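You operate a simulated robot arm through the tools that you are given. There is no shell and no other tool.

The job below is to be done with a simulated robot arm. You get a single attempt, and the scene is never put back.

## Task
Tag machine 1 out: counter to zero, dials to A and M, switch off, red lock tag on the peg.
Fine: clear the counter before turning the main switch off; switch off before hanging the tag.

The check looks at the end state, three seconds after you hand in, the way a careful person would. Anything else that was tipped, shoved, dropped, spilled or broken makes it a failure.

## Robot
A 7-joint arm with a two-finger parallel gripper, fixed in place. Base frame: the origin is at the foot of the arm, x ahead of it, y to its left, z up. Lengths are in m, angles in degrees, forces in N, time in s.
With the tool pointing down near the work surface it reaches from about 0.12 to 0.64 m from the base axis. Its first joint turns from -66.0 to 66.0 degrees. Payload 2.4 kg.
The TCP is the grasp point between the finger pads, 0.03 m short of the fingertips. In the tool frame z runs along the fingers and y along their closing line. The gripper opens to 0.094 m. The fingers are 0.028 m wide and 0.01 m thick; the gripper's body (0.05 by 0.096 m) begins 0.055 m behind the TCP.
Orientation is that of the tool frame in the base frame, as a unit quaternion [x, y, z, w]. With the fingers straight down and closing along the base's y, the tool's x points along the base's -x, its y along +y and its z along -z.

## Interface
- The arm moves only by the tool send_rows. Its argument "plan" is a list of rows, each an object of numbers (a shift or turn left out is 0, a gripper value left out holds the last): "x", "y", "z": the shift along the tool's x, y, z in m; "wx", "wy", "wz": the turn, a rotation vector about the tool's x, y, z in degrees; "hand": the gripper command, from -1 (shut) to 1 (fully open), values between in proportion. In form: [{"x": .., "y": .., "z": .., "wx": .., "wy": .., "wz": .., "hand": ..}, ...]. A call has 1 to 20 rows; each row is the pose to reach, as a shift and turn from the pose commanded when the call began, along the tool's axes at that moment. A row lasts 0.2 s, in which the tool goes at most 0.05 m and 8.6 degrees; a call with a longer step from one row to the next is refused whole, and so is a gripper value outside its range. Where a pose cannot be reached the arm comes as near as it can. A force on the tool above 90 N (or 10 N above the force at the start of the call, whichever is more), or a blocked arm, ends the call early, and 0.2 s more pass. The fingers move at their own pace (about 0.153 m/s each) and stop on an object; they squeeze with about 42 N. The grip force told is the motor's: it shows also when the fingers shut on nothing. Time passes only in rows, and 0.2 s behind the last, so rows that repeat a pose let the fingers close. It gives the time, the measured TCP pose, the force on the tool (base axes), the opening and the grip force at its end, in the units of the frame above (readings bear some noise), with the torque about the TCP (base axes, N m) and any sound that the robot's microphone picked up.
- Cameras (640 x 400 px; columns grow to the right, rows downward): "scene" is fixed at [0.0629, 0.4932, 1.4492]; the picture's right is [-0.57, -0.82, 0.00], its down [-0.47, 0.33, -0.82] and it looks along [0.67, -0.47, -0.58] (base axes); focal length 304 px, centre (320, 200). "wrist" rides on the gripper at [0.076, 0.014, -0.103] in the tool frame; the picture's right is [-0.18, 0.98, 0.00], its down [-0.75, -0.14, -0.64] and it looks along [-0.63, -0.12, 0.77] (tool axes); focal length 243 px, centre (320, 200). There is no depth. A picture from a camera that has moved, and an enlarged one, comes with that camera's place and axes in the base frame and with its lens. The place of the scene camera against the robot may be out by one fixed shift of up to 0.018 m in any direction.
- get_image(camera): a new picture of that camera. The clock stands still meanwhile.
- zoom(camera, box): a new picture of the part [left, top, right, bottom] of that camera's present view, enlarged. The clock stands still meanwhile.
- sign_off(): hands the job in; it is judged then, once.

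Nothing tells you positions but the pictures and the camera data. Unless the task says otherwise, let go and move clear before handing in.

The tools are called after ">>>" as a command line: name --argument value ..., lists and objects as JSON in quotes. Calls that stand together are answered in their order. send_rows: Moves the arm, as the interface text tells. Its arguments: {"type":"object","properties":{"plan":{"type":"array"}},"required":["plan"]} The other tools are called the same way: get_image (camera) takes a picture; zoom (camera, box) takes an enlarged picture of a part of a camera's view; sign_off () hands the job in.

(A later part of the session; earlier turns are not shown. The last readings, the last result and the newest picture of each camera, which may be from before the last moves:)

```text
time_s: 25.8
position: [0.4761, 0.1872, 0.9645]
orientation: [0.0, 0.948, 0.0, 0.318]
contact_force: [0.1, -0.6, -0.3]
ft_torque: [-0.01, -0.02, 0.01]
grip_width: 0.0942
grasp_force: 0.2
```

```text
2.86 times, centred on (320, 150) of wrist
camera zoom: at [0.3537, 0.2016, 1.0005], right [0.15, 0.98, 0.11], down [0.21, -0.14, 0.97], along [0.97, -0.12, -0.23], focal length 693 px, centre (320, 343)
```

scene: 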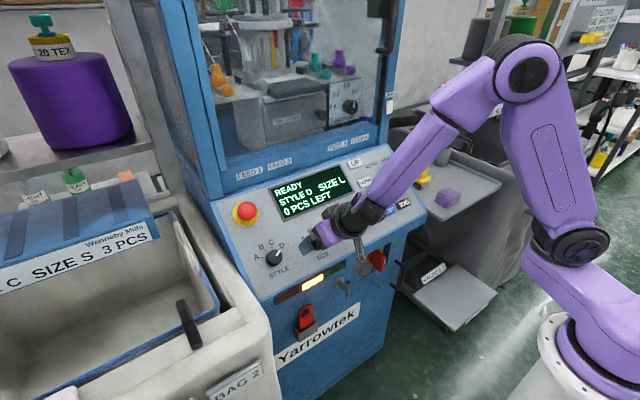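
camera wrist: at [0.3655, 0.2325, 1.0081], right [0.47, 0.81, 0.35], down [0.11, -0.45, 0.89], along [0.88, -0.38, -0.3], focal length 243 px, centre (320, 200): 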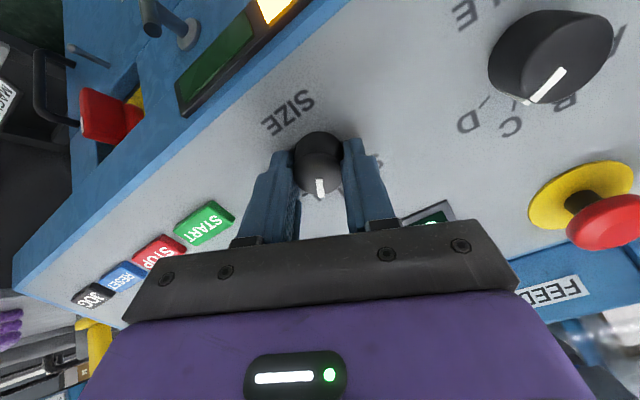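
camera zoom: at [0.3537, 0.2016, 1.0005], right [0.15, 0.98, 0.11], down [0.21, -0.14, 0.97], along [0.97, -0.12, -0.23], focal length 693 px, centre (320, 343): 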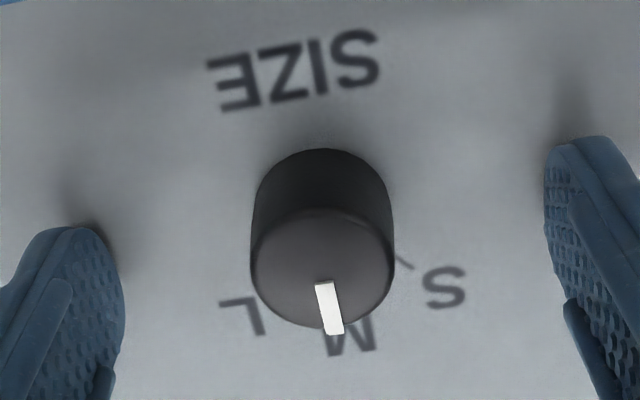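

SIZE looks to be on M. I'll retract, verify, and shift over to the STYLE dial.

>>> send_rows --plan '[{"z": -0.04}, {"z": -0.08}, {"z": -0.1}, {"x": -0.005, "y": 0.04, "z": -0.1}, {"x": -0.01, "y": 0.08, "z": -0.1}, {"x": -0.012, "y": 0.115, "z": -0.1}, {"x": -0.012, "y": 0.115, "z": -0.1}]'

>>> get_image --camera "wrist"

>>> zoom --camera "wrist" --box '[190, 50, 430, 200]'

>>> zoom --camera "scene" --box '[240, 170, 400, 290]'

```text
time_s: 27.4
position: [0.4262, 0.3009, 1.0489]
orientation: [0.0, 0.948, 0.0, 0.319]
contact_force: [-0.5, -0.2, -0.2]
ft_torque: [0.0, 0.0, 0.02]
grip_width: 0.094
grasp_force: 0.0
```

```text
taken
camera wrist: at [0.303, 0.3156, 1.0868], right [0.15, 0.98, 0.11], down [0.21, -0.14, 0.97], along [0.97, -0.12, -0.23], focal length 243 px, centre (320, 200)
```

wrist: 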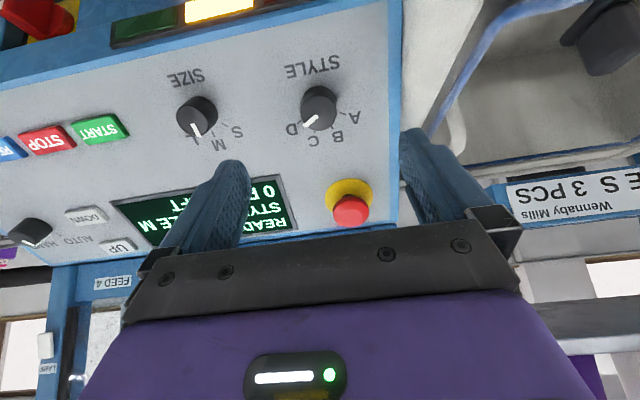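

```text
2.67 times, centred on (310, 125) of wrist
camera zoom: at [0.303, 0.3156, 1.0868], right [0.15, 0.98, 0.11], down [0.21, -0.14, 0.97], along [0.97, -0.12, -0.23], focal length 647 px, centre (347, 400)
```

zoom: 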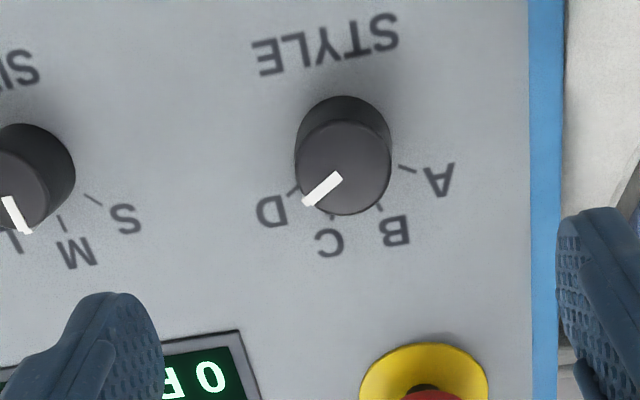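

```text
3.33 times, centred on (320, 230) of scene
camera zoom: at [0.0629, 0.4932, 1.4492], right [-0.57, -0.82, 0.0], down [-0.47, 0.33, -0.82], along [0.67, -0.47, -0.58], focal length 1013 px, centre (320, 100)
```

zoom: 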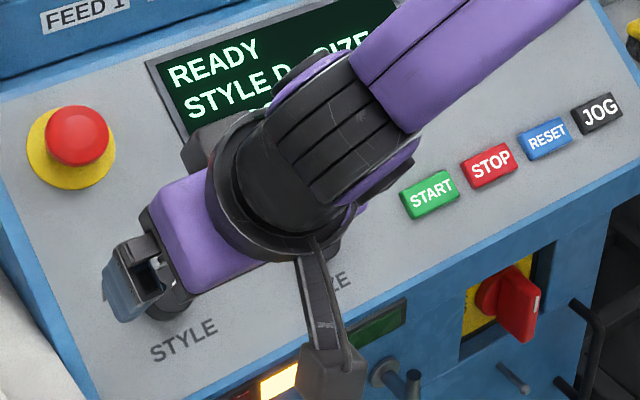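

SIZE is set to M. The STYLE pointer is at D (about −58°) and A is at about +58°, so it needs roughly 116–120° counter-clockwise. I'll rotate the tool to +40°, straddle the knob, and turn it in short re-gripped stages.

>>> send_rows --plan '[{"x": -0.002, "y": -0.001, "wz": 8}, {"x": -0.002, "y": -0.001, "wz": 16}, {"x": -0.002, "y": -0.001, "wz": 24}, {"x": -0.002, "y": -0.001, "wz": 32}, {"x": -0.002, "y": -0.001, "wz": 40}, {"x": -0.002, "y": -0.001, "z": 0.04, "wz": 40}, {"x": -0.002, "y": -0.001, "z": 0.06, "wz": 40}, {"x": -0.002, "y": -0.001, "z": 0.06, "wz": 40}]'

>>> get_image --camera "wrist"

>>> zoom --camera "scene" --box '[220, 150, 400, 290]'

```text
time_s: 29.2
position: [0.4626, 0.2993, 1.0026]
orientation: [0.325, 0.891, 0.11, 0.299]
contact_force: [-0.1, 1.2, -0.2]
ft_torque: [0.0, 0.02, -0.02]
grip_width: 0.0938
grasp_force: 0.0
```

```text
taken
camera wrist: at [0.3626, 0.3604, 1.0563], right [0.62, 0.63, 0.47], down [0.0, -0.59, 0.8], along [0.79, -0.5, -0.37], focal length 243 px, centre (320, 200)
```

wrist: 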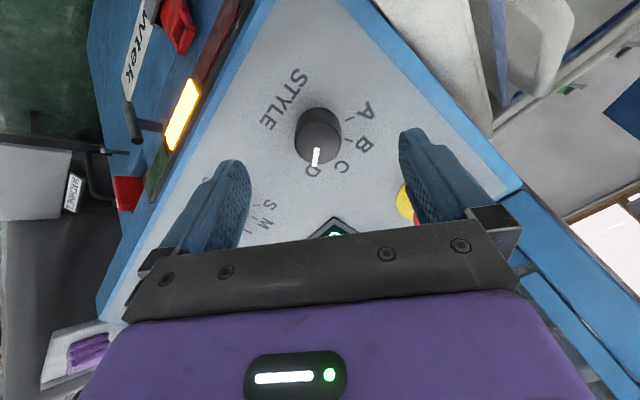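

```text
2.86 times, centred on (310, 220) of scene
camera zoom: at [0.0629, 0.4932, 1.4492], right [-0.57, -0.82, 0.0], down [-0.47, 0.33, -0.82], along [0.67, -0.47, -0.58], focal length 868 px, centre (349, 143)
```

zoom: 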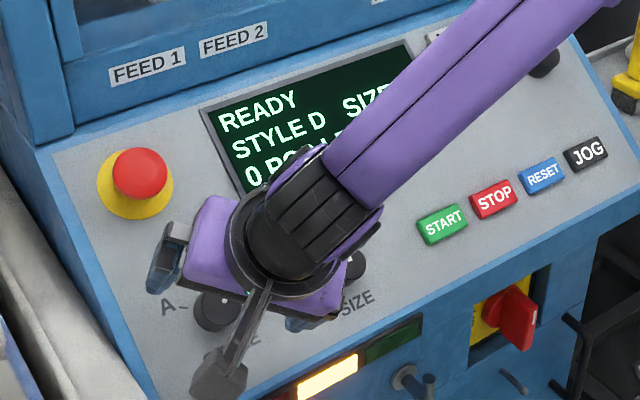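

>>> send_rows --plan '[{"z": 0.02}, {"z": 0.04}, {"z": 0.04}]'

>>> zoom --camera "wrist" --box '[200, 60, 440, 220]'

```text
time_s: 30.0
position: [0.4877, 0.3003, 0.9709]
orientation: [0.325, 0.891, 0.11, 0.298]
contact_force: [-0.9, 0.5, -0.1]
ft_torque: [-0.01, -0.01, -0.02]
grip_width: 0.0941
grasp_force: 0.1
```

```text
2.50 times, centred on (320, 140) of wrist
camera zoom: at [0.3864, 0.3609, 1.0246], right [0.62, 0.63, 0.47], down [0.0, -0.59, 0.8], along [0.79, -0.5, -0.37], focal length 606 px, centre (320, 350)
```

zoom: 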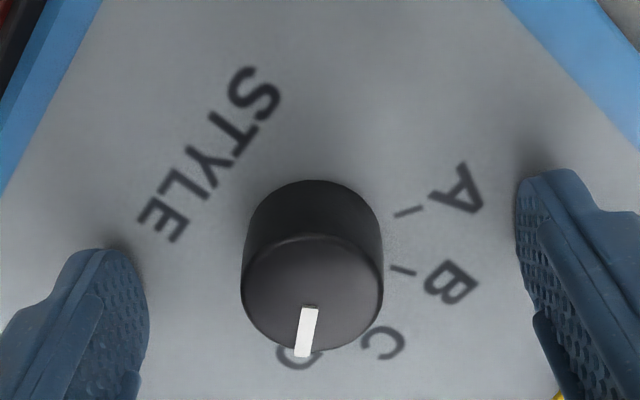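

Nearly centred, with the knob a couple of mm toward the −y side. I'll shift 2 mm, grip, and turn the first 20°.

>>> send_rows --plan '[{"y": -0.002, "hand": 0}, {"y": -0.002, "hand": -0.25}, {"y": -0.002, "hand": -1}, {"y": -0.002, "hand": -1}]'

>>> send_rows --plan '[{"wz": -4}, {"wz": -8}, {"wz": -12}, {"wz": -16}, {"wz": -20}]'

>>> zoom --camera "wrist" --box '[200, 60, 440, 220]'

```text
time_s: 31.0
position: [0.4873, 0.3002, 0.9704]
orientation: [0.325, 0.891, 0.11, 0.298]
contact_force: [3.8, 1.8, -1.4]
ft_torque: [0.18, 0.0, 0.09]
grip_width: 0.0331
grasp_force: 45.2
```

```text
time_s: 32.2
position: [0.4865, 0.3003, 0.9695]
orientation: [0.164, 0.934, 0.056, 0.313]
contact_force: [4.5, 4.7, -0.5]
ft_torque: [-0.21, -0.74, -0.19]
grip_width: 0.0328
grasp_force: 45.0
```

```text
2.50 times, centred on (320, 140) of wrist
camera zoom: at [0.3713, 0.3393, 1.0132], right [0.4, 0.86, 0.31], down [0.14, -0.39, 0.91], along [0.9, -0.32, -0.28], focal length 606 px, centre (320, 350)
```

zoom: 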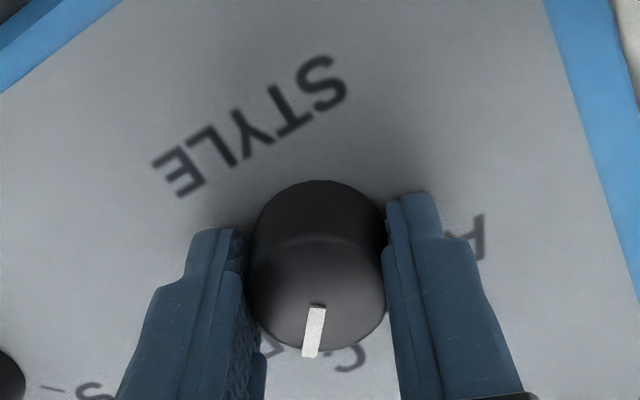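

Forces are very low (about 6 N) and the knob turns with the pads. I'll keep going another 40°.

>>> send_rows --plan '[{"wz": -4}, {"wz": -8}, {"wz": -12}, {"wz": -16}, {"wz": -20}]'

>>> send_rows --plan '[{"wz": -4}, {"wz": -8}, {"wz": -12}, {"wz": -16}, {"wz": -20}]'

>>> zoom --camera "wrist" --box '[200, 60, 440, 220]'

>>> zoom --camera "scene" --box '[220, 150, 400, 290]'

```text
time_s: 33.4
position: [0.4864, 0.2997, 0.9702]
orientation: [0.0, 0.948, 0.0, 0.318]
contact_force: [4.7, 4.0, -1.6]
ft_torque: [-0.01, -0.01, 0.01]
grip_width: 0.0329
grasp_force: 45.0
```

```text
time_s: 34.6
position: [0.4863, 0.3003, 0.9715]
orientation: [-0.165, 0.934, -0.055, 0.313]
contact_force: [6.1, 8.0, -6.3]
ft_torque: [0.06, 0.08, 0.03]
grip_width: 0.0332
grasp_force: 45.2
```

```text
2.50 times, centred on (320, 140) of wrist
camera zoom: at [0.3636, 0.2872, 1.0075], right [-0.13, 0.99, -0.1], down [0.22, 0.12, 0.97], along [0.97, 0.11, -0.23], focal length 606 px, centre (320, 350)
```

zoom: 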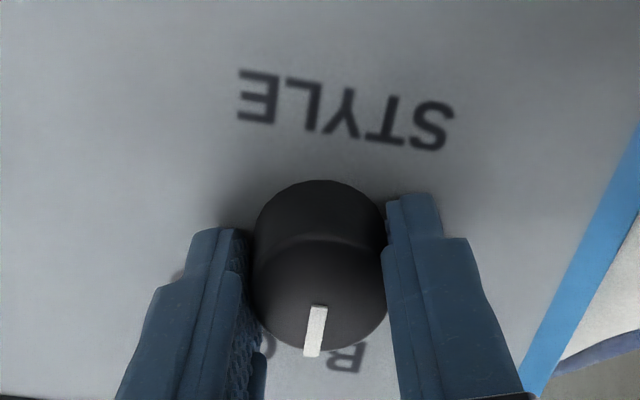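

```text
2.86 times, centred on (310, 220) of scene
camera zoom: at [0.0632, 0.4934, 1.4491], right [-0.57, -0.82, 0.0], down [-0.47, 0.33, -0.82], along [0.67, -0.47, -0.58], focal length 868 px, centre (349, 143)
```

zoom: 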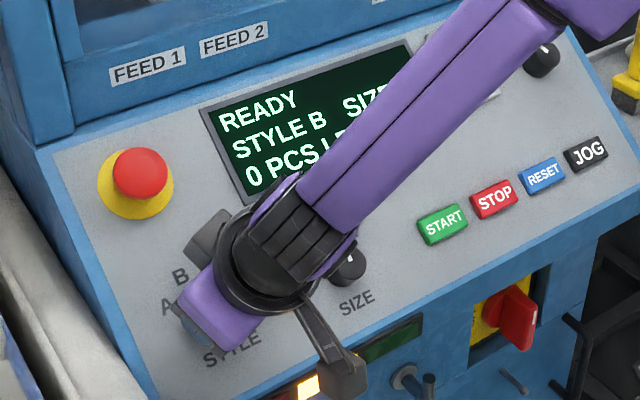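

The display reads STYLE B. I'll turn another 20°, then re-grip at 0° and finish.

>>> send_rows --plan '[{"wz": -4}, {"wz": -8}, {"wz": -12}, {"wz": -16}, {"wz": -20}]'

>>> send_rows --plan '[{"hand": -0.1}, {"hand": 0.6}, {"hand": 0.6, "wz": 8}, {"wz": 16}, {"wz": 24}, {"wz": 32}, {"wz": 40}, {"wz": 40}]'

>>> zoom --camera "wrist" --box '[200, 60, 440, 220]'

```text
time_s: 35.8
position: [0.4862, 0.2994, 0.9705]
orientation: [-0.324, 0.891, -0.109, 0.299]
contact_force: [4.9, 8.8, -6.6]
ft_torque: [-0.23, 0.44, -0.23]
grip_width: 0.0329
grasp_force: 45.2
```

```text
time_s: 37.6
position: [0.4871, 0.3002, 0.9714]
orientation: [0.002, 0.948, 0.001, 0.319]
contact_force: [1.2, -0.4, -0.5]
ft_torque: [0.0, 0.0, 0.01]
grip_width: 0.0752
grasp_force: 0.1
```

```text
2.50 times, centred on (320, 140) of wrist
camera zoom: at [0.364, 0.3145, 1.0079], right [0.15, 0.98, 0.11], down [0.21, -0.14, 0.97], along [0.97, -0.12, -0.23], focal length 606 px, centre (320, 350)
```

zoom: 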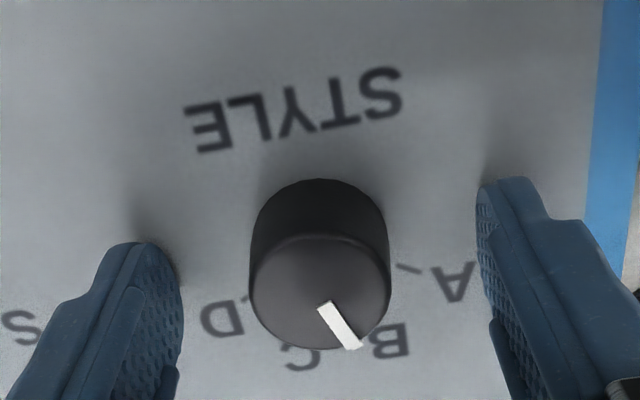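

The pointer is at about +20° (B) and A is at about +59°. I'll re-grip and turn the final 39°.

>>> send_rows --plan '[{"hand": -0.25}, {"hand": -1}, {"hand": -1}, {"hand": -1}]'

>>> send_rows --plan '[{"wz": -4}, {"wz": -8}, {"wz": -12}, {"wz": -16}, {"wz": -20}]'

>>> send_rows --plan '[{"wz": -4}, {"wz": -8}, {"wz": -12}, {"wz": -16}, {"wz": -19}]'

>>> send_rows --plan '[{"hand": 0}, {"hand": 1}, {"hand": 1}, {"z": -0.03}, {"z": -0.07}, {"z": -0.1, "wz": 6}, {"z": -0.1, "wz": 14}, {"z": -0.1, "wz": 22}, {"z": -0.1, "wz": 30}, {"z": -0.1, "wz": 39}, {"z": -0.1, "wz": 39}]'

>>> get_image --camera "wrist"

>>> zoom --camera "wrist" --box '[190, 50, 430, 200]'

```text
time_s: 38.6
position: [0.4862, 0.3005, 0.9709]
orientation: [0.001, 0.948, 0.001, 0.319]
contact_force: [0.4, 1.5, -1.4]
ft_torque: [0.0, -0.04, 0.03]
grip_width: 0.033
grasp_force: 45.1
```

```text
time_s: 39.8
position: [0.4861, 0.2999, 0.9713]
orientation: [-0.165, 0.934, -0.055, 0.312]
contact_force: [-8.9, -1.5, 7.5]
ft_torque: [-0.35, 0.5, -0.26]
grip_width: 0.0328
grasp_force: 45.3
```

```text
time_s: 41.0
position: [0.4862, 0.2999, 0.9713]
orientation: [-0.317, 0.894, -0.105, 0.301]
contact_force: [4.6, 6.7, -4.2]
ft_torque: [-0.25, 0.32, -0.16]
grip_width: 0.0332
grasp_force: 45.3
```

```text
refused: row 10 steps farther than a row can; nothing moved
```

```text
taken
camera wrist: at [0.3704, 0.2631, 1.0126], right [-0.38, 0.88, -0.29], down [0.15, 0.36, 0.92], along [0.91, 0.31, -0.27], focal length 243 px, centre (320, 200)
```

wrist: 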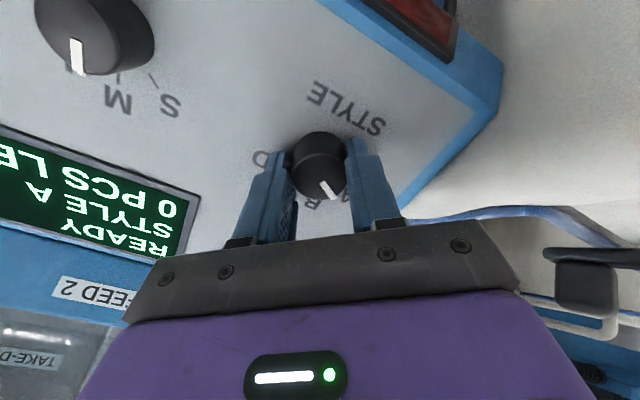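

```text
2.67 times, centred on (310, 125) of wrist
camera zoom: at [0.3704, 0.2631, 1.0126], right [-0.38, 0.88, -0.29], down [0.15, 0.36, 0.92], along [0.91, 0.31, -0.27], focal length 647 px, centre (347, 400)
```

zoom: 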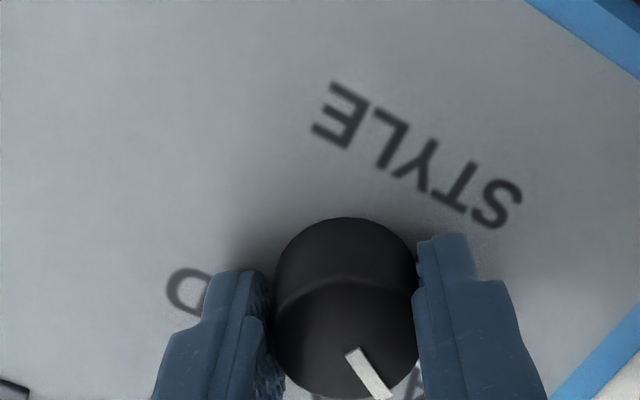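

The display reads STYLE A with 0 PCS. I'll release and back off, keeping the rotation steps smaller this time, then inspect both dials.

>>> send_rows --plan '[{"hand": 0}, {"hand": 1}, {"hand": 1}, {"z": -0.03}, {"z": -0.07}, {"z": -0.1, "wz": 7}, {"z": -0.1, "wz": 15}, {"z": -0.1, "wz": 23}, {"z": -0.1, "wz": 31}, {"z": -0.1, "wz": 39}, {"z": -0.1, "wz": 39}]'

>>> get_image --camera "wrist"

>>> zoom --camera "wrist" --box '[190, 50, 430, 200]'

```text
time_s: 43.4
position: [0.4252, 0.3001, 1.0508]
orientation: [0.001, 0.948, 0.0, 0.318]
contact_force: [0.6, 0.2, 0.4]
ft_torque: [0.01, 0.01, 0.01]
grip_width: 0.094
grasp_force: 0.0
```

```text
taken
camera wrist: at [0.3033, 0.3145, 1.0876], right [0.15, 0.98, 0.11], down [0.21, -0.14, 0.97], along [0.97, -0.12, -0.23], focal length 243 px, centre (320, 200)
```

wrist: 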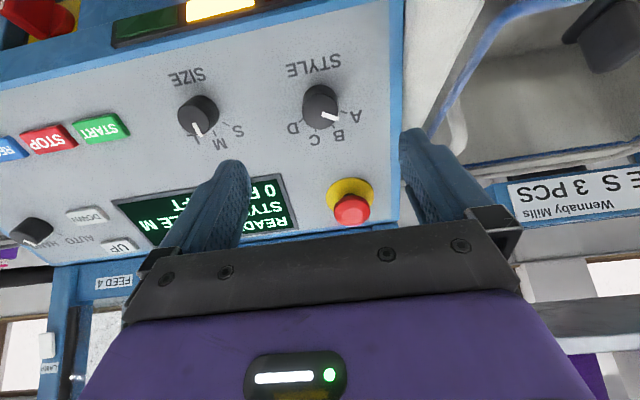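

```text
2.67 times, centred on (310, 125) of wrist
camera zoom: at [0.3033, 0.3145, 1.0876], right [0.15, 0.98, 0.11], down [0.21, -0.14, 0.97], along [0.97, -0.12, -0.23], focal length 647 px, centre (347, 400)
```

zoom: 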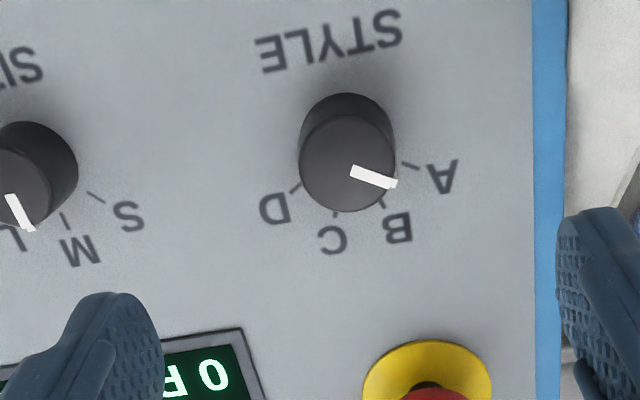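

STYLE now points at A. Next I back off and lower the wrist to look at the front face with the main switch, peg and tag.

>>> send_rows --plan '[{"x": 0.0325, "y": -0.025, "z": -0.0089}, {"x": 0.065, "y": -0.05, "z": -0.0178}, {"x": 0.0975, "y": -0.075, "z": -0.0266}, {"x": 0.13, "y": -0.1, "z": -0.0355}, {"x": 0.1474, "y": -0.125, "z": -0.0069, "wy": -2}, {"x": 0.1649, "y": -0.15, "z": 0.0217, "wy": -4}, {"x": 0.1823, "y": -0.175, "z": 0.0503, "wy": -6}, {"x": 0.1997, "y": -0.2, "z": 0.0789, "wy": -8}, {"x": 0.2172, "y": -0.225, "z": 0.1075, "wy": -10}, {"x": 0.2345, "y": -0.25, "z": 0.1361, "wy": -13}, {"x": 0.2345, "y": -0.25, "z": 0.1361, "wy": -13}]'

>>> get_image --camera "wrist"

>>> get_image --camera "scene"

```text
time_s: 45.8
position: [0.3413, 0.1707, 0.8465]
orientation: [0.0, 0.906, -0.003, 0.423]
contact_force: [0.3, 0.2, -0.9]
ft_torque: [-0.01, 0.01, 0.01]
grip_width: 0.0942
grasp_force: 0.0
out of reach, approached as far as the arm can: row 8, 9, 10, 11
```

```text
taken
camera wrist: at [0.2144, 0.1857, 0.8556], right [0.12, 0.98, 0.13], down [-0.01, -0.14, 0.99], along [0.99, -0.12, -0.01], focal length 243 px, centre (320, 200)
```

wrist: 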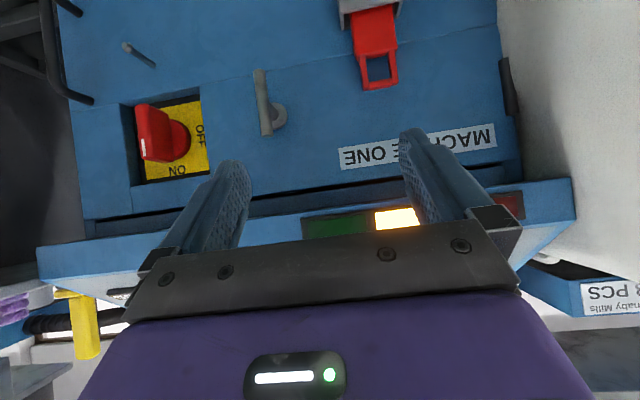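

```text
taken
```

scene: 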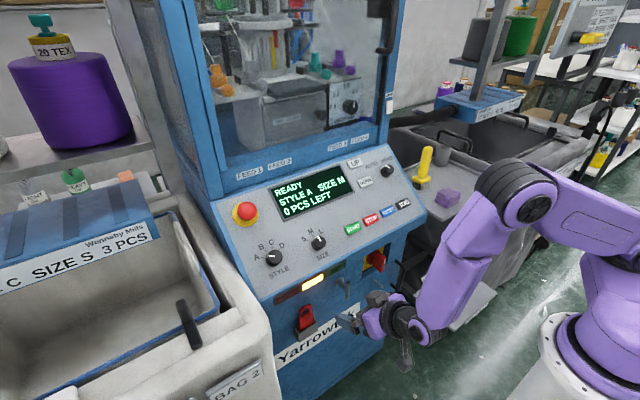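

The front face is in view and reads "MACHINE ONE". The red switch sits on a yellow plate with ON at top and OFF at its left side. I'll enlarge each item.

>>> zoom --camera "wrist" --box '[100, 70, 260, 200]'

>>> zoom --camera "wrist" --box '[300, 0, 500, 120]'

>>> zoom --camera "wrist" --box '[40, 0, 300, 160]'

>>> zoom --camera "scene" --box '[220, 140, 440, 290]'

>>> zoom --camera "scene" --box '[270, 220, 450, 350]'

```text
3.08 times, centred on (180, 135) of wrist
camera zoom: at [0.2144, 0.1857, 0.8556], right [0.12, 0.98, 0.13], down [-0.01, -0.14, 0.99], along [0.99, -0.12, -0.01], focal length 746 px, centre (751, 400)
```

zoom: 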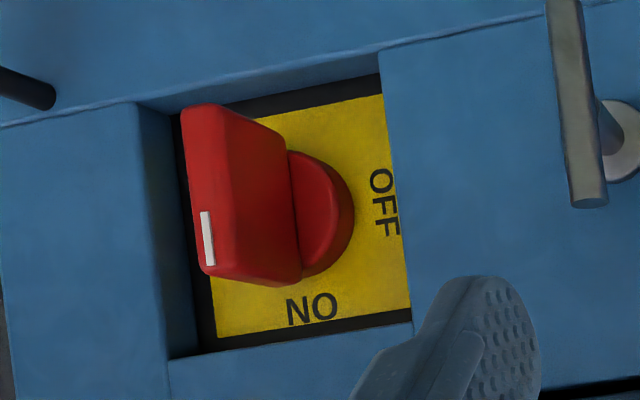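

```text
3.20 times, centred on (400, 60) of wrist
camera zoom: at [0.2144, 0.1857, 0.8556], right [0.12, 0.98, 0.13], down [-0.01, -0.14, 0.99], along [0.99, -0.12, -0.01], focal length 776 px, centre (64, 648)
```

zoom: 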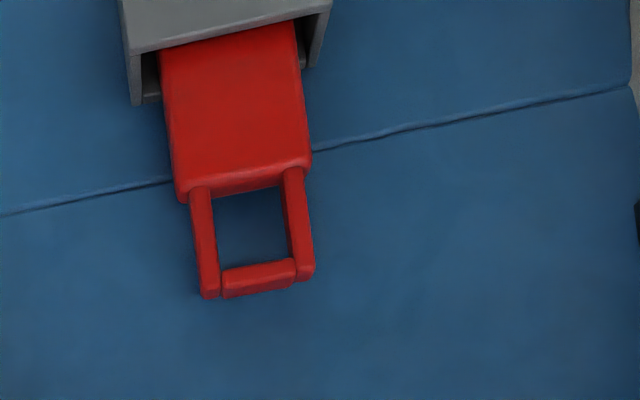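

```text
2.46 times, centred on (170, 80) of wrist
camera zoom: at [0.2144, 0.1857, 0.8556], right [0.12, 0.98, 0.13], down [-0.01, -0.14, 0.99], along [0.99, -0.12, -0.01], focal length 597 px, centre (689, 495)
```

zoom: 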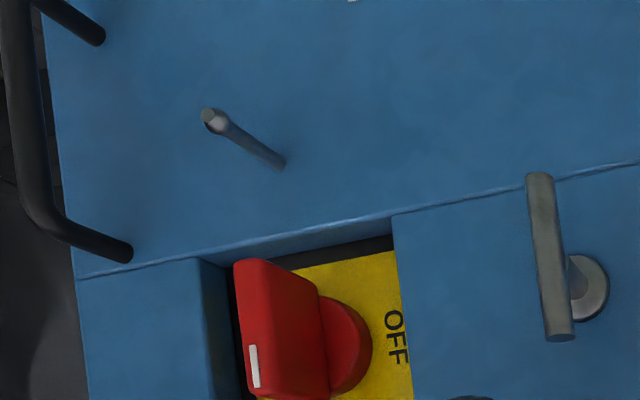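

```text
2.67 times, centred on (330, 215) of scene
camera zoom: at [0.0629, 0.4932, 1.4492], right [-0.57, -0.82, 0.0], down [-0.47, 0.33, -0.82], along [0.67, -0.47, -0.58], focal length 810 px, centre (293, 160)
```

zoom: 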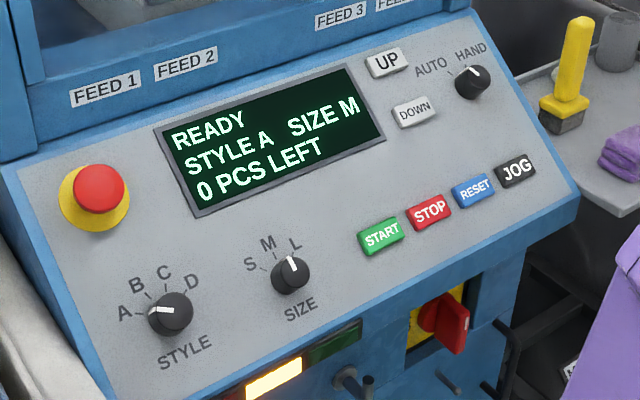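

```text
3.08 times, centred on (360, 285) of scene
camera zoom: at [0.0629, 0.4932, 1.4492], right [-0.57, -0.82, 0.0], down [-0.47, 0.33, -0.82], along [0.67, -0.47, -0.58], focal length 935 px, centre (197, -62)
```

zoom: 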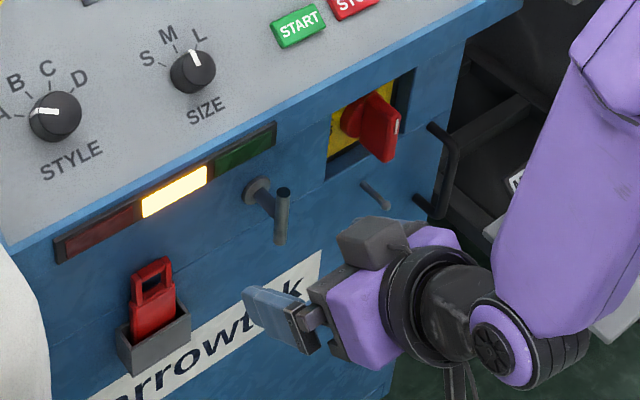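

All panel settings read correctly: STYLE A, SIZE M, 0 PCS. The switch blade is vertical at about (0.464, −0.034, 0.748) pointing ON, and OFF is a quarter turn counter-clockwise. The last move hit the arm's reach limit, so I'll rise a little and check where the commanded pose stands.

>>> send_rows --plan '[{"x": -0.03, "z": -0.0163}, {"x": -0.06, "z": -0.0326}, {"x": -0.0895, "z": -0.0489}, {"x": -0.0895, "z": -0.0489}]'

>>> zoom --camera "scene" --box '[285, 215, 355, 265]'

```text
time_s: 46.8
position: [0.3613, 0.1734, 0.9477]
orientation: [0.001, 0.906, 0.001, 0.422]
contact_force: [-0.1, 0.0, -0.2]
ft_torque: [0.0, -0.01, 0.0]
grip_width: 0.0944
grasp_force: 0.1
```

```text
8.00 times, centred on (320, 240) of scene
camera zoom: at [0.0629, 0.4932, 1.4492], right [-0.57, -0.82, 0.0], down [-0.47, 0.33, -0.82], along [0.67, -0.47, -0.58], focal length 2431 px, centre (320, -120)
```

zoom: 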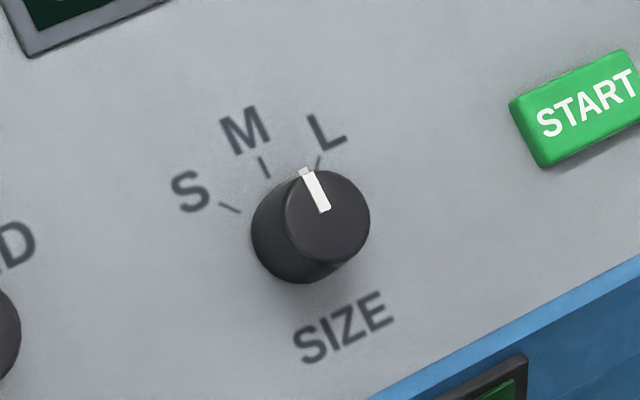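

SIZE is squarely on M. I'll now move toward the switch's side and tilt the tool closer to horizontal, checking reach as I go.

>>> send_rows --plan '[{"x": 0.0074, "y": -0.041, "z": 0.0062, "wy": -4}, {"x": 0.0147, "y": -0.082, "z": 0.0123, "wy": -8}, {"x": 0.0221, "y": -0.123, "z": 0.0185, "wy": -12}, {"x": 0.0294, "y": -0.164, "z": 0.0246, "wy": -16}, {"x": 0.0368, "y": -0.205, "z": 0.0308, "wy": -20}, {"x": 0.0368, "y": -0.205, "z": 0.0308, "wy": -20}]'

>>> get_image --camera "scene"

```text
time_s: 48.2
position: [0.4423, 0.056, 1.0107]
orientation: [0.0, 0.82, -0.003, 0.572]
contact_force: [0.5, -0.5, -0.4]
ft_torque: [0.02, 0.04, -0.01]
grip_width: 0.0941
grasp_force: 0.1
out of reach, approached as far as the arm can: row 2, 3, 4, 5, 6
```

```text
taken
```

scene: 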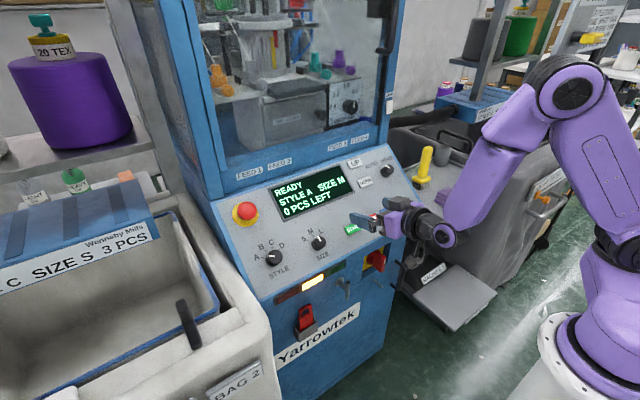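

That pose was out of reach, because the arm can't fold that close to its base. I'll reduce the tilt, come down further out in front of the panel lip, and then level the tool at the lower height.

>>> send_rows --plan '[{"x": 0.019, "y": -0.001, "z": -0.0145, "wy": 5}, {"x": 0.038, "y": -0.003, "z": -0.0195, "wy": 10}, {"x": 0.057, "y": -0.004, "z": -0.0245, "wy": 15}, {"x": 0.0765, "y": -0.006, "z": -0.0295, "wy": 20}, {"x": 0.0765, "y": -0.006, "z": -0.0295, "wy": 20}]'

```text
time_s: 49.4
position: [0.3917, 0.0514, 0.9538]
orientation: [0.0, 0.907, -0.001, 0.421]
contact_force: [-0.6, 0.1, 0.1]
ft_torque: [-0.01, 0.01, 0.0]
grip_width: 0.0941
grasp_force: 0.0
out of reach, approached as far as the arm can: row 4
```

>>> send_rows --plan '[{"wy": 7.5}, {"wy": 15}, {"x": 0.029, "y": -0.003, "z": 0.0253, "wy": 15}, {"x": 0.058, "y": -0.006, "z": 0.0505, "wy": 15}, {"x": 0.087, "y": -0.009, "z": 0.0758, "wy": 15}, {"x": 0.1162, "y": -0.011, "z": 0.1011, "wy": 15}, {"x": 0.1162, "y": -0.011, "z": 0.1011, "wy": 15}]'

>>> get_image --camera "scene"

>>> get_image --camera "wrist"

```text
time_s: 51.0
position: [0.4196, 0.0648, 0.8162]
orientation: [-0.001, 0.955, -0.01, 0.296]
contact_force: [1.2, 0.5, -0.1]
ft_torque: [0.01, -0.02, -0.02]
grip_width: 0.0941
grasp_force: 0.0
out of reach, approached as far as the arm can: row 4, 5, 6, 7
```

```text
taken
```

scene: 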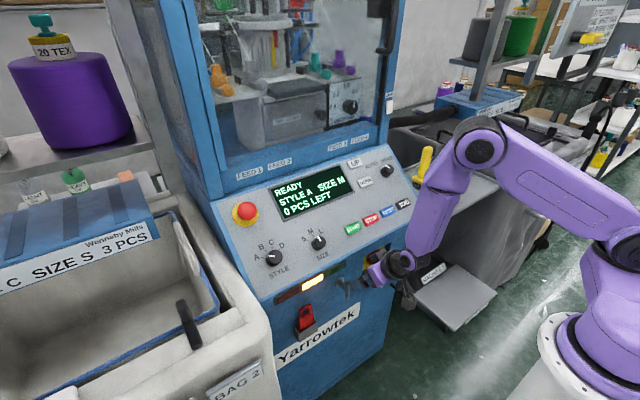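

```text
taken
camera wrist: at [0.2991, 0.0801, 0.8584], right [0.16, 0.98, 0.08], down [0.26, -0.12, 0.96], along [0.95, -0.13, -0.27], focal length 243 px, centre (320, 200)
```

wrist: 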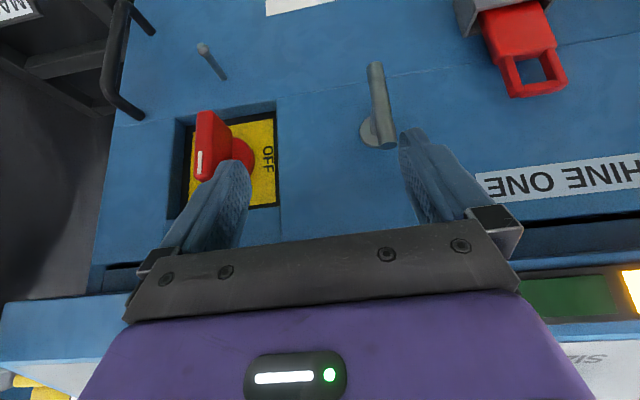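

The tool is now below the lip in front of the face, near (0.42, 0.065, 0.816) with about 35° tilt. I'll close the fingers, slide right to line up with the switch and straighten the small roll, then explore how far it can tilt there.

>>> send_rows --plan '[{"y": -0.03, "wx": -0.3, "wz": 0.1, "hand": -1}, {"y": -0.06, "wx": -0.6, "wz": 0.3}, {"y": -0.1, "wx": -1.07, "wz": 0.46}, {"y": -0.1, "wx": -1.07, "wz": 0.46}]'

>>> get_image --camera "wrist"

>>> get_image --camera "scene"

```text
time_s: 52.0
position: [0.4479, -0.004, 0.8373]
orientation: [-0.008, 0.96, -0.009, 0.28]
contact_force: [-39.7, 30.1, -29.5]
ft_torque: [-0.39, -0.9, -0.39]
grip_width: 0.0001
grasp_force: 33.1
out of reach, approached as far as the arm can: row 1, 2, 3, 4
```

```text
taken
camera wrist: at [0.3284, 0.0101, 0.8836], right [0.14, 0.99, 0.08], down [0.29, -0.12, 0.95], along [0.95, -0.11, -0.31], focal length 243 px, centre (320, 200)
```

wrist: 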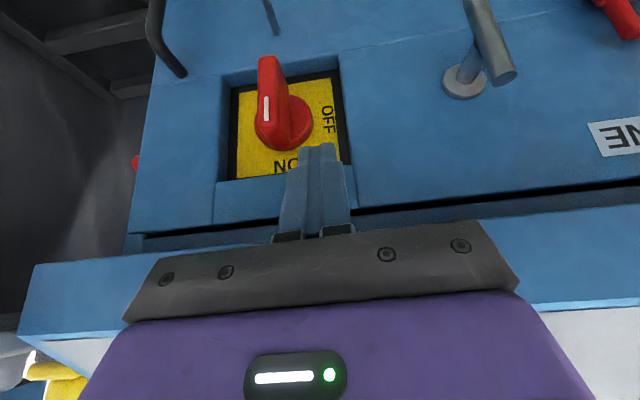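

```text
taken
```

scene: 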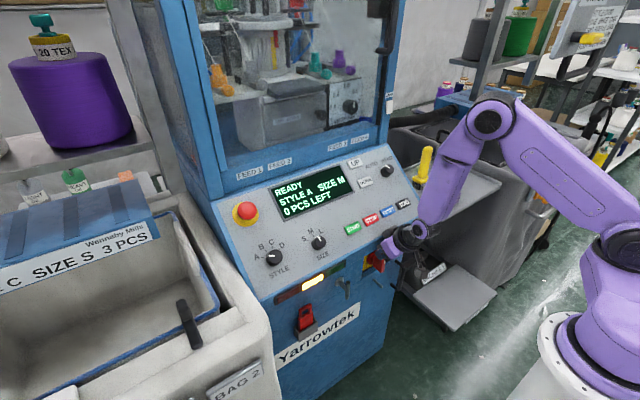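

The gripper is pressing on the lip: the reach limit pushed it outward as it went right. I'll back off the way I came, toward the left and rearward.

>>> send_rows --plan '[{"x": 0.012, "y": 0.023, "z": 0.0}, {"x": 0.024, "y": 0.046, "z": 0.0005}, {"x": 0.0344, "y": 0.069, "z": 0.0017}, {"x": 0.0344, "y": 0.069, "z": 0.0017}]'

>>> get_image --camera "scene"

```text
time_s: 53.0
position: [0.4377, 0.0686, 0.8274]
orientation: [0.0, 0.953, 0.008, 0.302]
contact_force: [0.7, -0.3, 0.2]
ft_torque: [0.03, -0.02, 0.02]
grip_width: 0.0
grasp_force: 32.6
out of reach, approached as far as the arm can: row 1, 2, 3, 4
```

```text
taken
```

scene: 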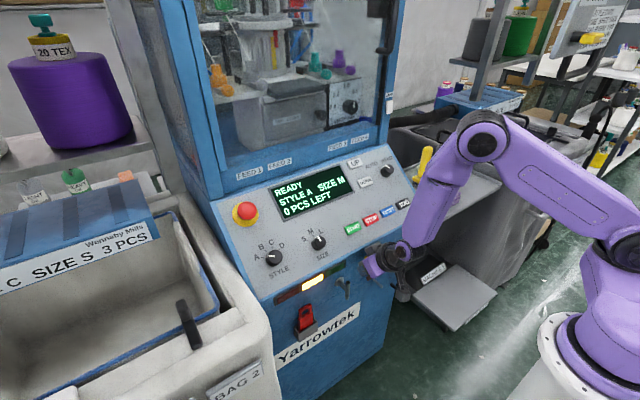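

Free again, with no load and nothing disturbed. The limit looks like a minimum wrist height with this posture, so I'll back up and test how low the arm gets with the tool pointing straight down, clear of the lip.

>>> send_rows --plan '[{"x": -0.0085, "y": 0.016, "z": -0.0356, "wy": 5}, {"x": -0.017, "y": 0.032, "z": -0.0712, "wy": 12}, {"x": -0.0254, "y": 0.049, "z": -0.107, "wy": 20}, {"x": -0.034, "y": 0.065, "z": -0.1425, "wy": 28}, {"x": -0.0423, "y": 0.081, "z": -0.178, "wy": 35}, {"x": -0.0423, "y": 0.081, "z": -0.178, "wy": 35}]'

>>> get_image --camera "scene"

```text
time_s: 54.4
position: [0.37, 0.147, 0.9988]
orientation: [-0.001, 1.0, 0.011, 0.0]
contact_force: [0.6, 0.9, -0.4]
ft_torque: [0.02, -0.01, 0.05]
grip_width: 0.0
grasp_force: 32.7
```

```text
taken
```

scene: 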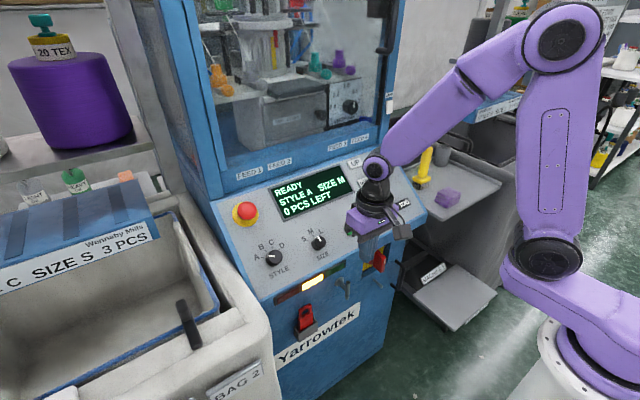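

From this posture the geometry suggests the wrist must stay about 0.27 m from the shoulder, so a straight-down descent at y≈0.15, x≈0.38 should pass. I'll go down in checked steps with the fingers closed.

>>> send_rows --plan '[{"x": -0.005, "y": 0.002, "z": 0.03, "wx": 0.6}, {"x": -0.01, "y": 0.005, "z": 0.065, "wx": 1.26}, {"x": -0.01, "y": 0.005, "z": 0.1, "wx": 1.26}, {"x": -0.01, "y": 0.005, "z": 0.1, "wx": 1.26}]'

```text
time_s: 55.4
position: [0.3825, 0.1529, 0.895]
orientation: [-0.002, 1.0, 0.001, 0.001]
contact_force: [-0.3, 0.5, 0.3]
ft_torque: [0.0, 0.01, 0.03]
grip_width: 0.0
grasp_force: 32.6
```

>>> send_rows --plan '[{"z": 0.03}, {"z": 0.06}, {"z": 0.09}, {"z": 0.09}]'

>>> get_image --camera "scene"

>>> get_image --camera "wrist"

```text
time_s: 56.4
position: [0.3808, 0.1534, 0.8078]
orientation: [-0.002, 1.0, -0.001, 0.001]
contact_force: [0.9, 0.4, -0.1]
ft_torque: [0.05, -0.01, -0.01]
grip_width: 0.0
grasp_force: 33.2
```

```text
taken
```

scene: 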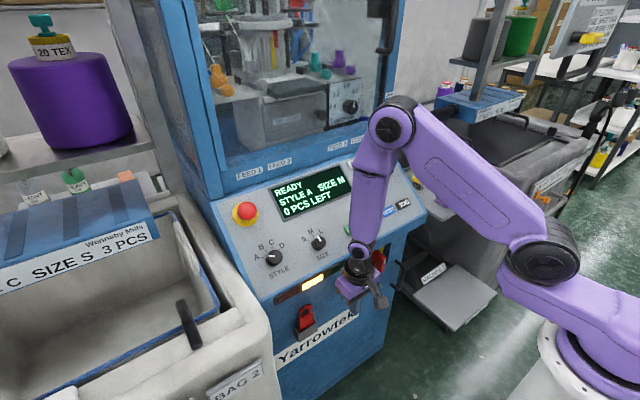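

```text
taken
camera wrist: at [0.3038, 0.1675, 0.9108], right [0.18, 0.98, 0.0], down [0.75, -0.14, 0.64], along [0.63, -0.12, -0.77], focal length 243 px, centre (320, 200)
```

wrist: 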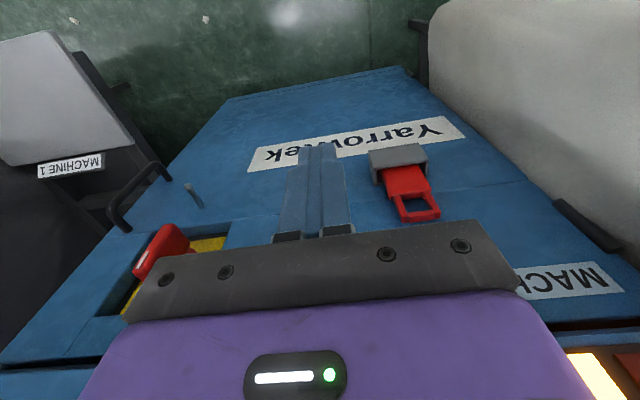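

The straight-down descent works and the arm is in a good posture. I'll continue to z≈0.75 and then swing the tool up toward horizontal while staying back from the face.

>>> send_rows --plan '[{"z": 0.03}, {"z": 0.058}, {"x": -0.005, "z": 0.058, "wy": -7.5}, {"x": -0.01, "z": 0.058, "wy": -15}, {"x": -0.01, "z": 0.058, "wy": -22.5}, {"x": -0.01, "z": 0.058, "wy": -30}, {"x": -0.01, "z": 0.058, "wy": -30}]'

```text
time_s: 58.0
position: [0.3901, 0.1526, 0.7496]
orientation: [-0.002, 0.966, 0.0, 0.26]
contact_force: [-0.6, -1.0, 0.0]
ft_torque: [0.05, -0.02, 0.01]
grip_width: 0.0
grasp_force: 32.7
```

>>> send_rows --plan '[{"wy": -7.5}, {"wy": -15}, {"wy": -22.5}, {"wy": -30}, {"wy": -30}]'

>>> get_image --camera "scene"

```text
time_s: 59.2
position: [0.3891, 0.153, 0.7494]
orientation: [-0.002, 0.865, 0.001, 0.502]
contact_force: [-0.8, 1.1, 0.0]
ft_torque: [-0.03, 0.0, -0.01]
grip_width: 0.0
grasp_force: 32.7
```

```text
taken
```

scene: 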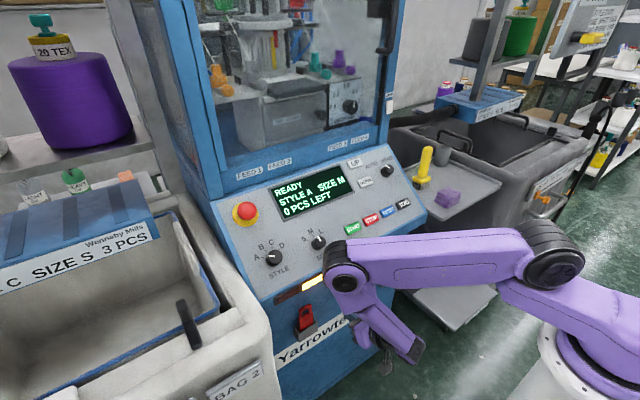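

>>> send_rows --plan '[{"wy": -7.5}, {"wy": -15}, {"wy": -22.5}, {"wy": -30}, {"wy": -30}]'

>>> get_image --camera "scene"

>>> get_image --camera "wrist"

```text
time_s: 60.4
position: [0.3904, 0.1536, 0.7502]
orientation: [-0.002, 0.706, 0.002, 0.708]
contact_force: [-0.9, -0.1, 0.7]
ft_torque: [-0.01, -0.01, 0.02]
grip_width: 0.0002
grasp_force: 32.8
```

```text
taken
```

scene: 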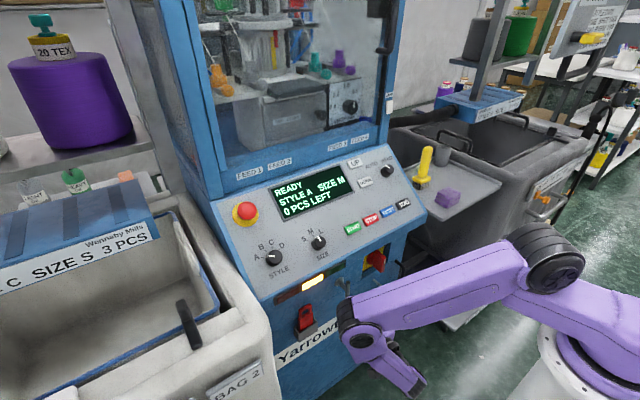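

```text
taken
camera wrist: at [0.2874, 0.1672, 0.6752], right [0.0, 0.98, 0.18], down [-0.64, -0.14, 0.75], along [0.77, -0.12, 0.63], focal length 243 px, centre (320, 200)
```

wrist: 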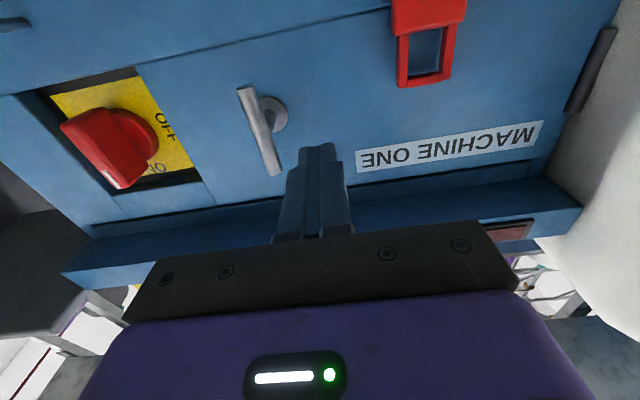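

The tool is now horizontal, facing the front panel. I'll slide right toward the switch while keeping back from the face.

>>> send_rows --plan '[{"y": -0.03}, {"y": -0.06}, {"y": -0.09}, {"y": -0.09}]'

>>> send_rows --plan '[{"y": -0.03}, {"y": -0.06}, {"y": -0.09}, {"y": -0.097}, {"y": -0.097}]'

>>> get_image --camera "scene"

>>> get_image --camera "wrist"

```text
time_s: 61.4
position: [0.3911, 0.0639, 0.7506]
orientation: [-0.001, 0.707, 0.001, 0.708]
contact_force: [0.8, 0.2, -0.1]
ft_torque: [-0.01, -0.01, -0.02]
grip_width: 0.0
grasp_force: 33.5
```

```text
time_s: 62.6
position: [0.3899, -0.0319, 0.7517]
orientation: [-0.003, 0.706, 0.002, 0.708]
contact_force: [-0.4, -0.1, -0.7]
ft_torque: [0.0, 0.02, 0.02]
grip_width: 0.0
grasp_force: 32.8
```

```text
taken
```

scene: 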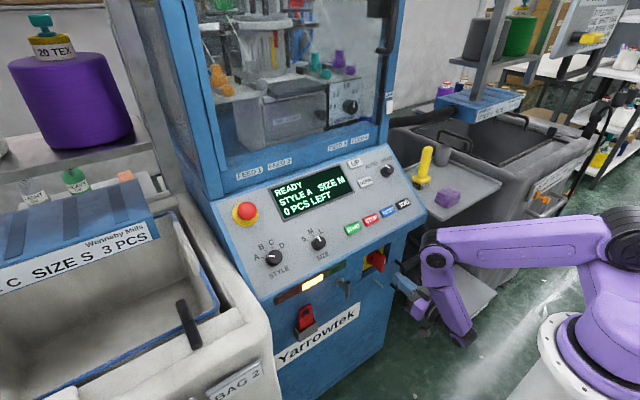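

```text
taken
camera wrist: at [0.2876, -0.0193, 0.6762], right [0.0, 0.98, 0.18], down [-0.64, -0.14, 0.75], along [0.77, -0.11, 0.63], focal length 243 px, centre (320, 200)
```

wrist: 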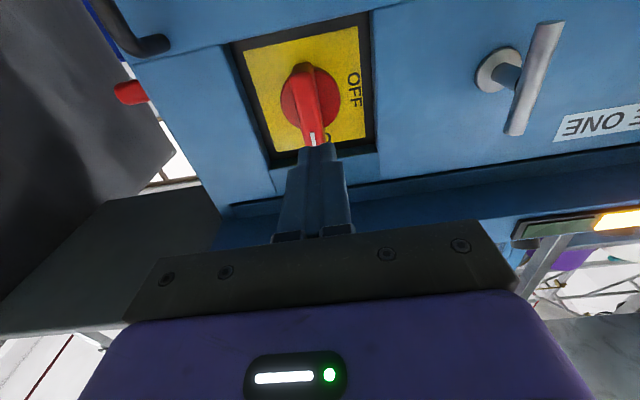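

I'm directly in front of the switch and will zoom to measure the blade and plate precisely.

>>> zoom --camera "wrist" --box '[220, 10, 420, 160]'

>>> zoom --camera "scene" --box '[340, 230, 440, 310]'

```text
2.67 times, centred on (320, 85) of wrist
camera zoom: at [0.2876, -0.0193, 0.6762], right [0.0, 0.98, 0.18], down [-0.64, -0.14, 0.75], along [0.77, -0.11, 0.63], focal length 647 px, centre (320, 507)
```

zoom: 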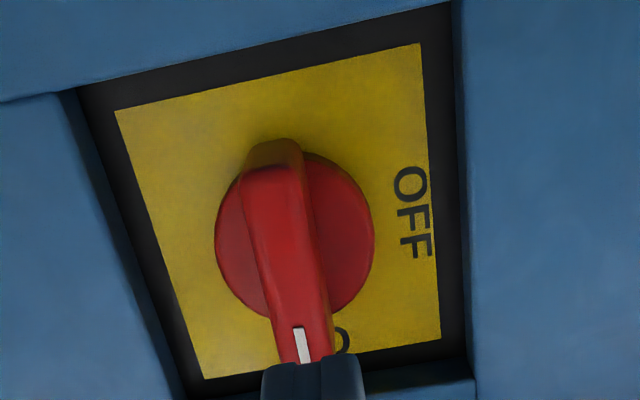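

```text
5.00 times, centred on (390, 270) of scene
camera zoom: at [0.0629, 0.4931, 1.4492], right [-0.57, -0.82, 0.0], down [-0.47, 0.33, -0.82], along [0.67, -0.47, -0.58], focal length 1519 px, centre (-30, -150)
```

zoom: 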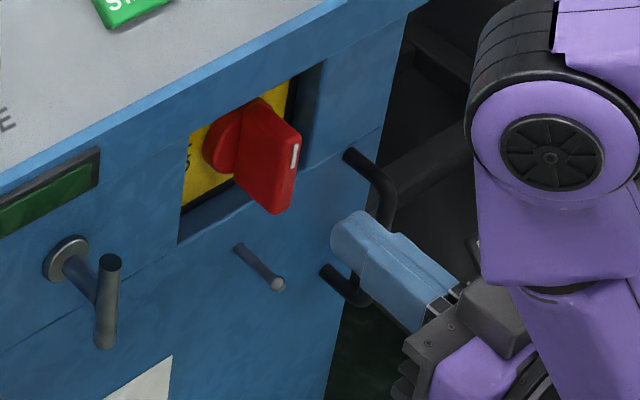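

The blade is centred at about y −0.038, z 0.746, with its outer face at x 0.464. Turning ON→OFF needs a −90° roll, so I'll rehearse that roll here in free space before touching it.

>>> send_rows --plan '[{"x": 0.005, "y": -0.006, "wz": -7.5}, {"x": 0.005, "y": -0.006, "wz": -15}, {"x": 0.005, "y": -0.006, "wz": -22.5}, {"x": 0.005, "y": -0.006, "wz": -30}, {"x": 0.005, "y": -0.006, "wz": -37.5}, {"x": 0.005, "y": -0.006, "wz": -45}, {"x": 0.005, "y": -0.006, "wz": -52.5}, {"x": 0.005, "y": -0.006, "wz": -60}, {"x": 0.005, "y": -0.006, "wz": -67.5}, {"x": 0.005, "y": -0.006, "wz": -75}, {"x": 0.005, "y": -0.006, "wz": -82.5}, {"x": 0.005, "y": -0.006, "wz": -90}, {"x": 0.005, "y": -0.006, "wz": -95}, {"x": 0.005, "y": -0.006, "wz": -95}]'

>>> get_image --camera "wrist"

```text
time_s: 65.6
position: [0.391, -0.0406, 0.7457]
orientation: [0.522, -0.476, 0.521, -0.479]
contact_force: [0.6, 0.5, 0.5]
ft_torque: [-0.06, -0.01, 0.01]
grip_width: 0.0002
grasp_force: 33.3
```

```text
taken
camera wrist: at [0.2885, -0.1178, 0.7389], right [0.0, 0.1, -1.0], down [-0.64, 0.76, 0.07], along [0.76, 0.64, 0.06], focal length 243 px, centre (320, 200)
```

wrist: 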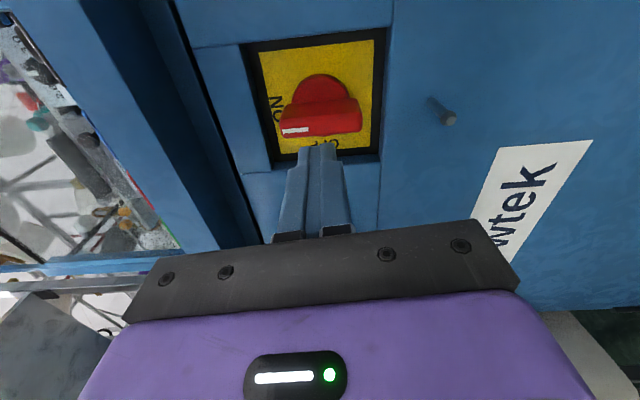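

The full roll is reachable with no drift. This side view also lets me refine the blade and peg positions.

>>> zoom --camera "wrist" --box '[230, 20, 490, 180]'

```text
2.46 times, centred on (360, 100) of wrist
camera zoom: at [0.2885, -0.1178, 0.7389], right [0.0, 0.1, -1.0], down [-0.64, 0.76, 0.07], along [0.76, 0.64, 0.06], focal length 597 px, centre (222, 446)
```

zoom: 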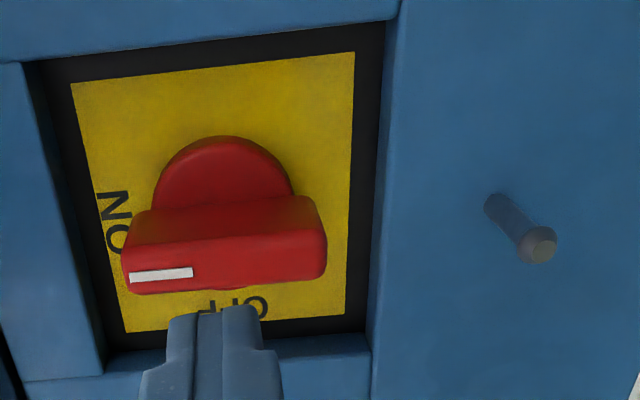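

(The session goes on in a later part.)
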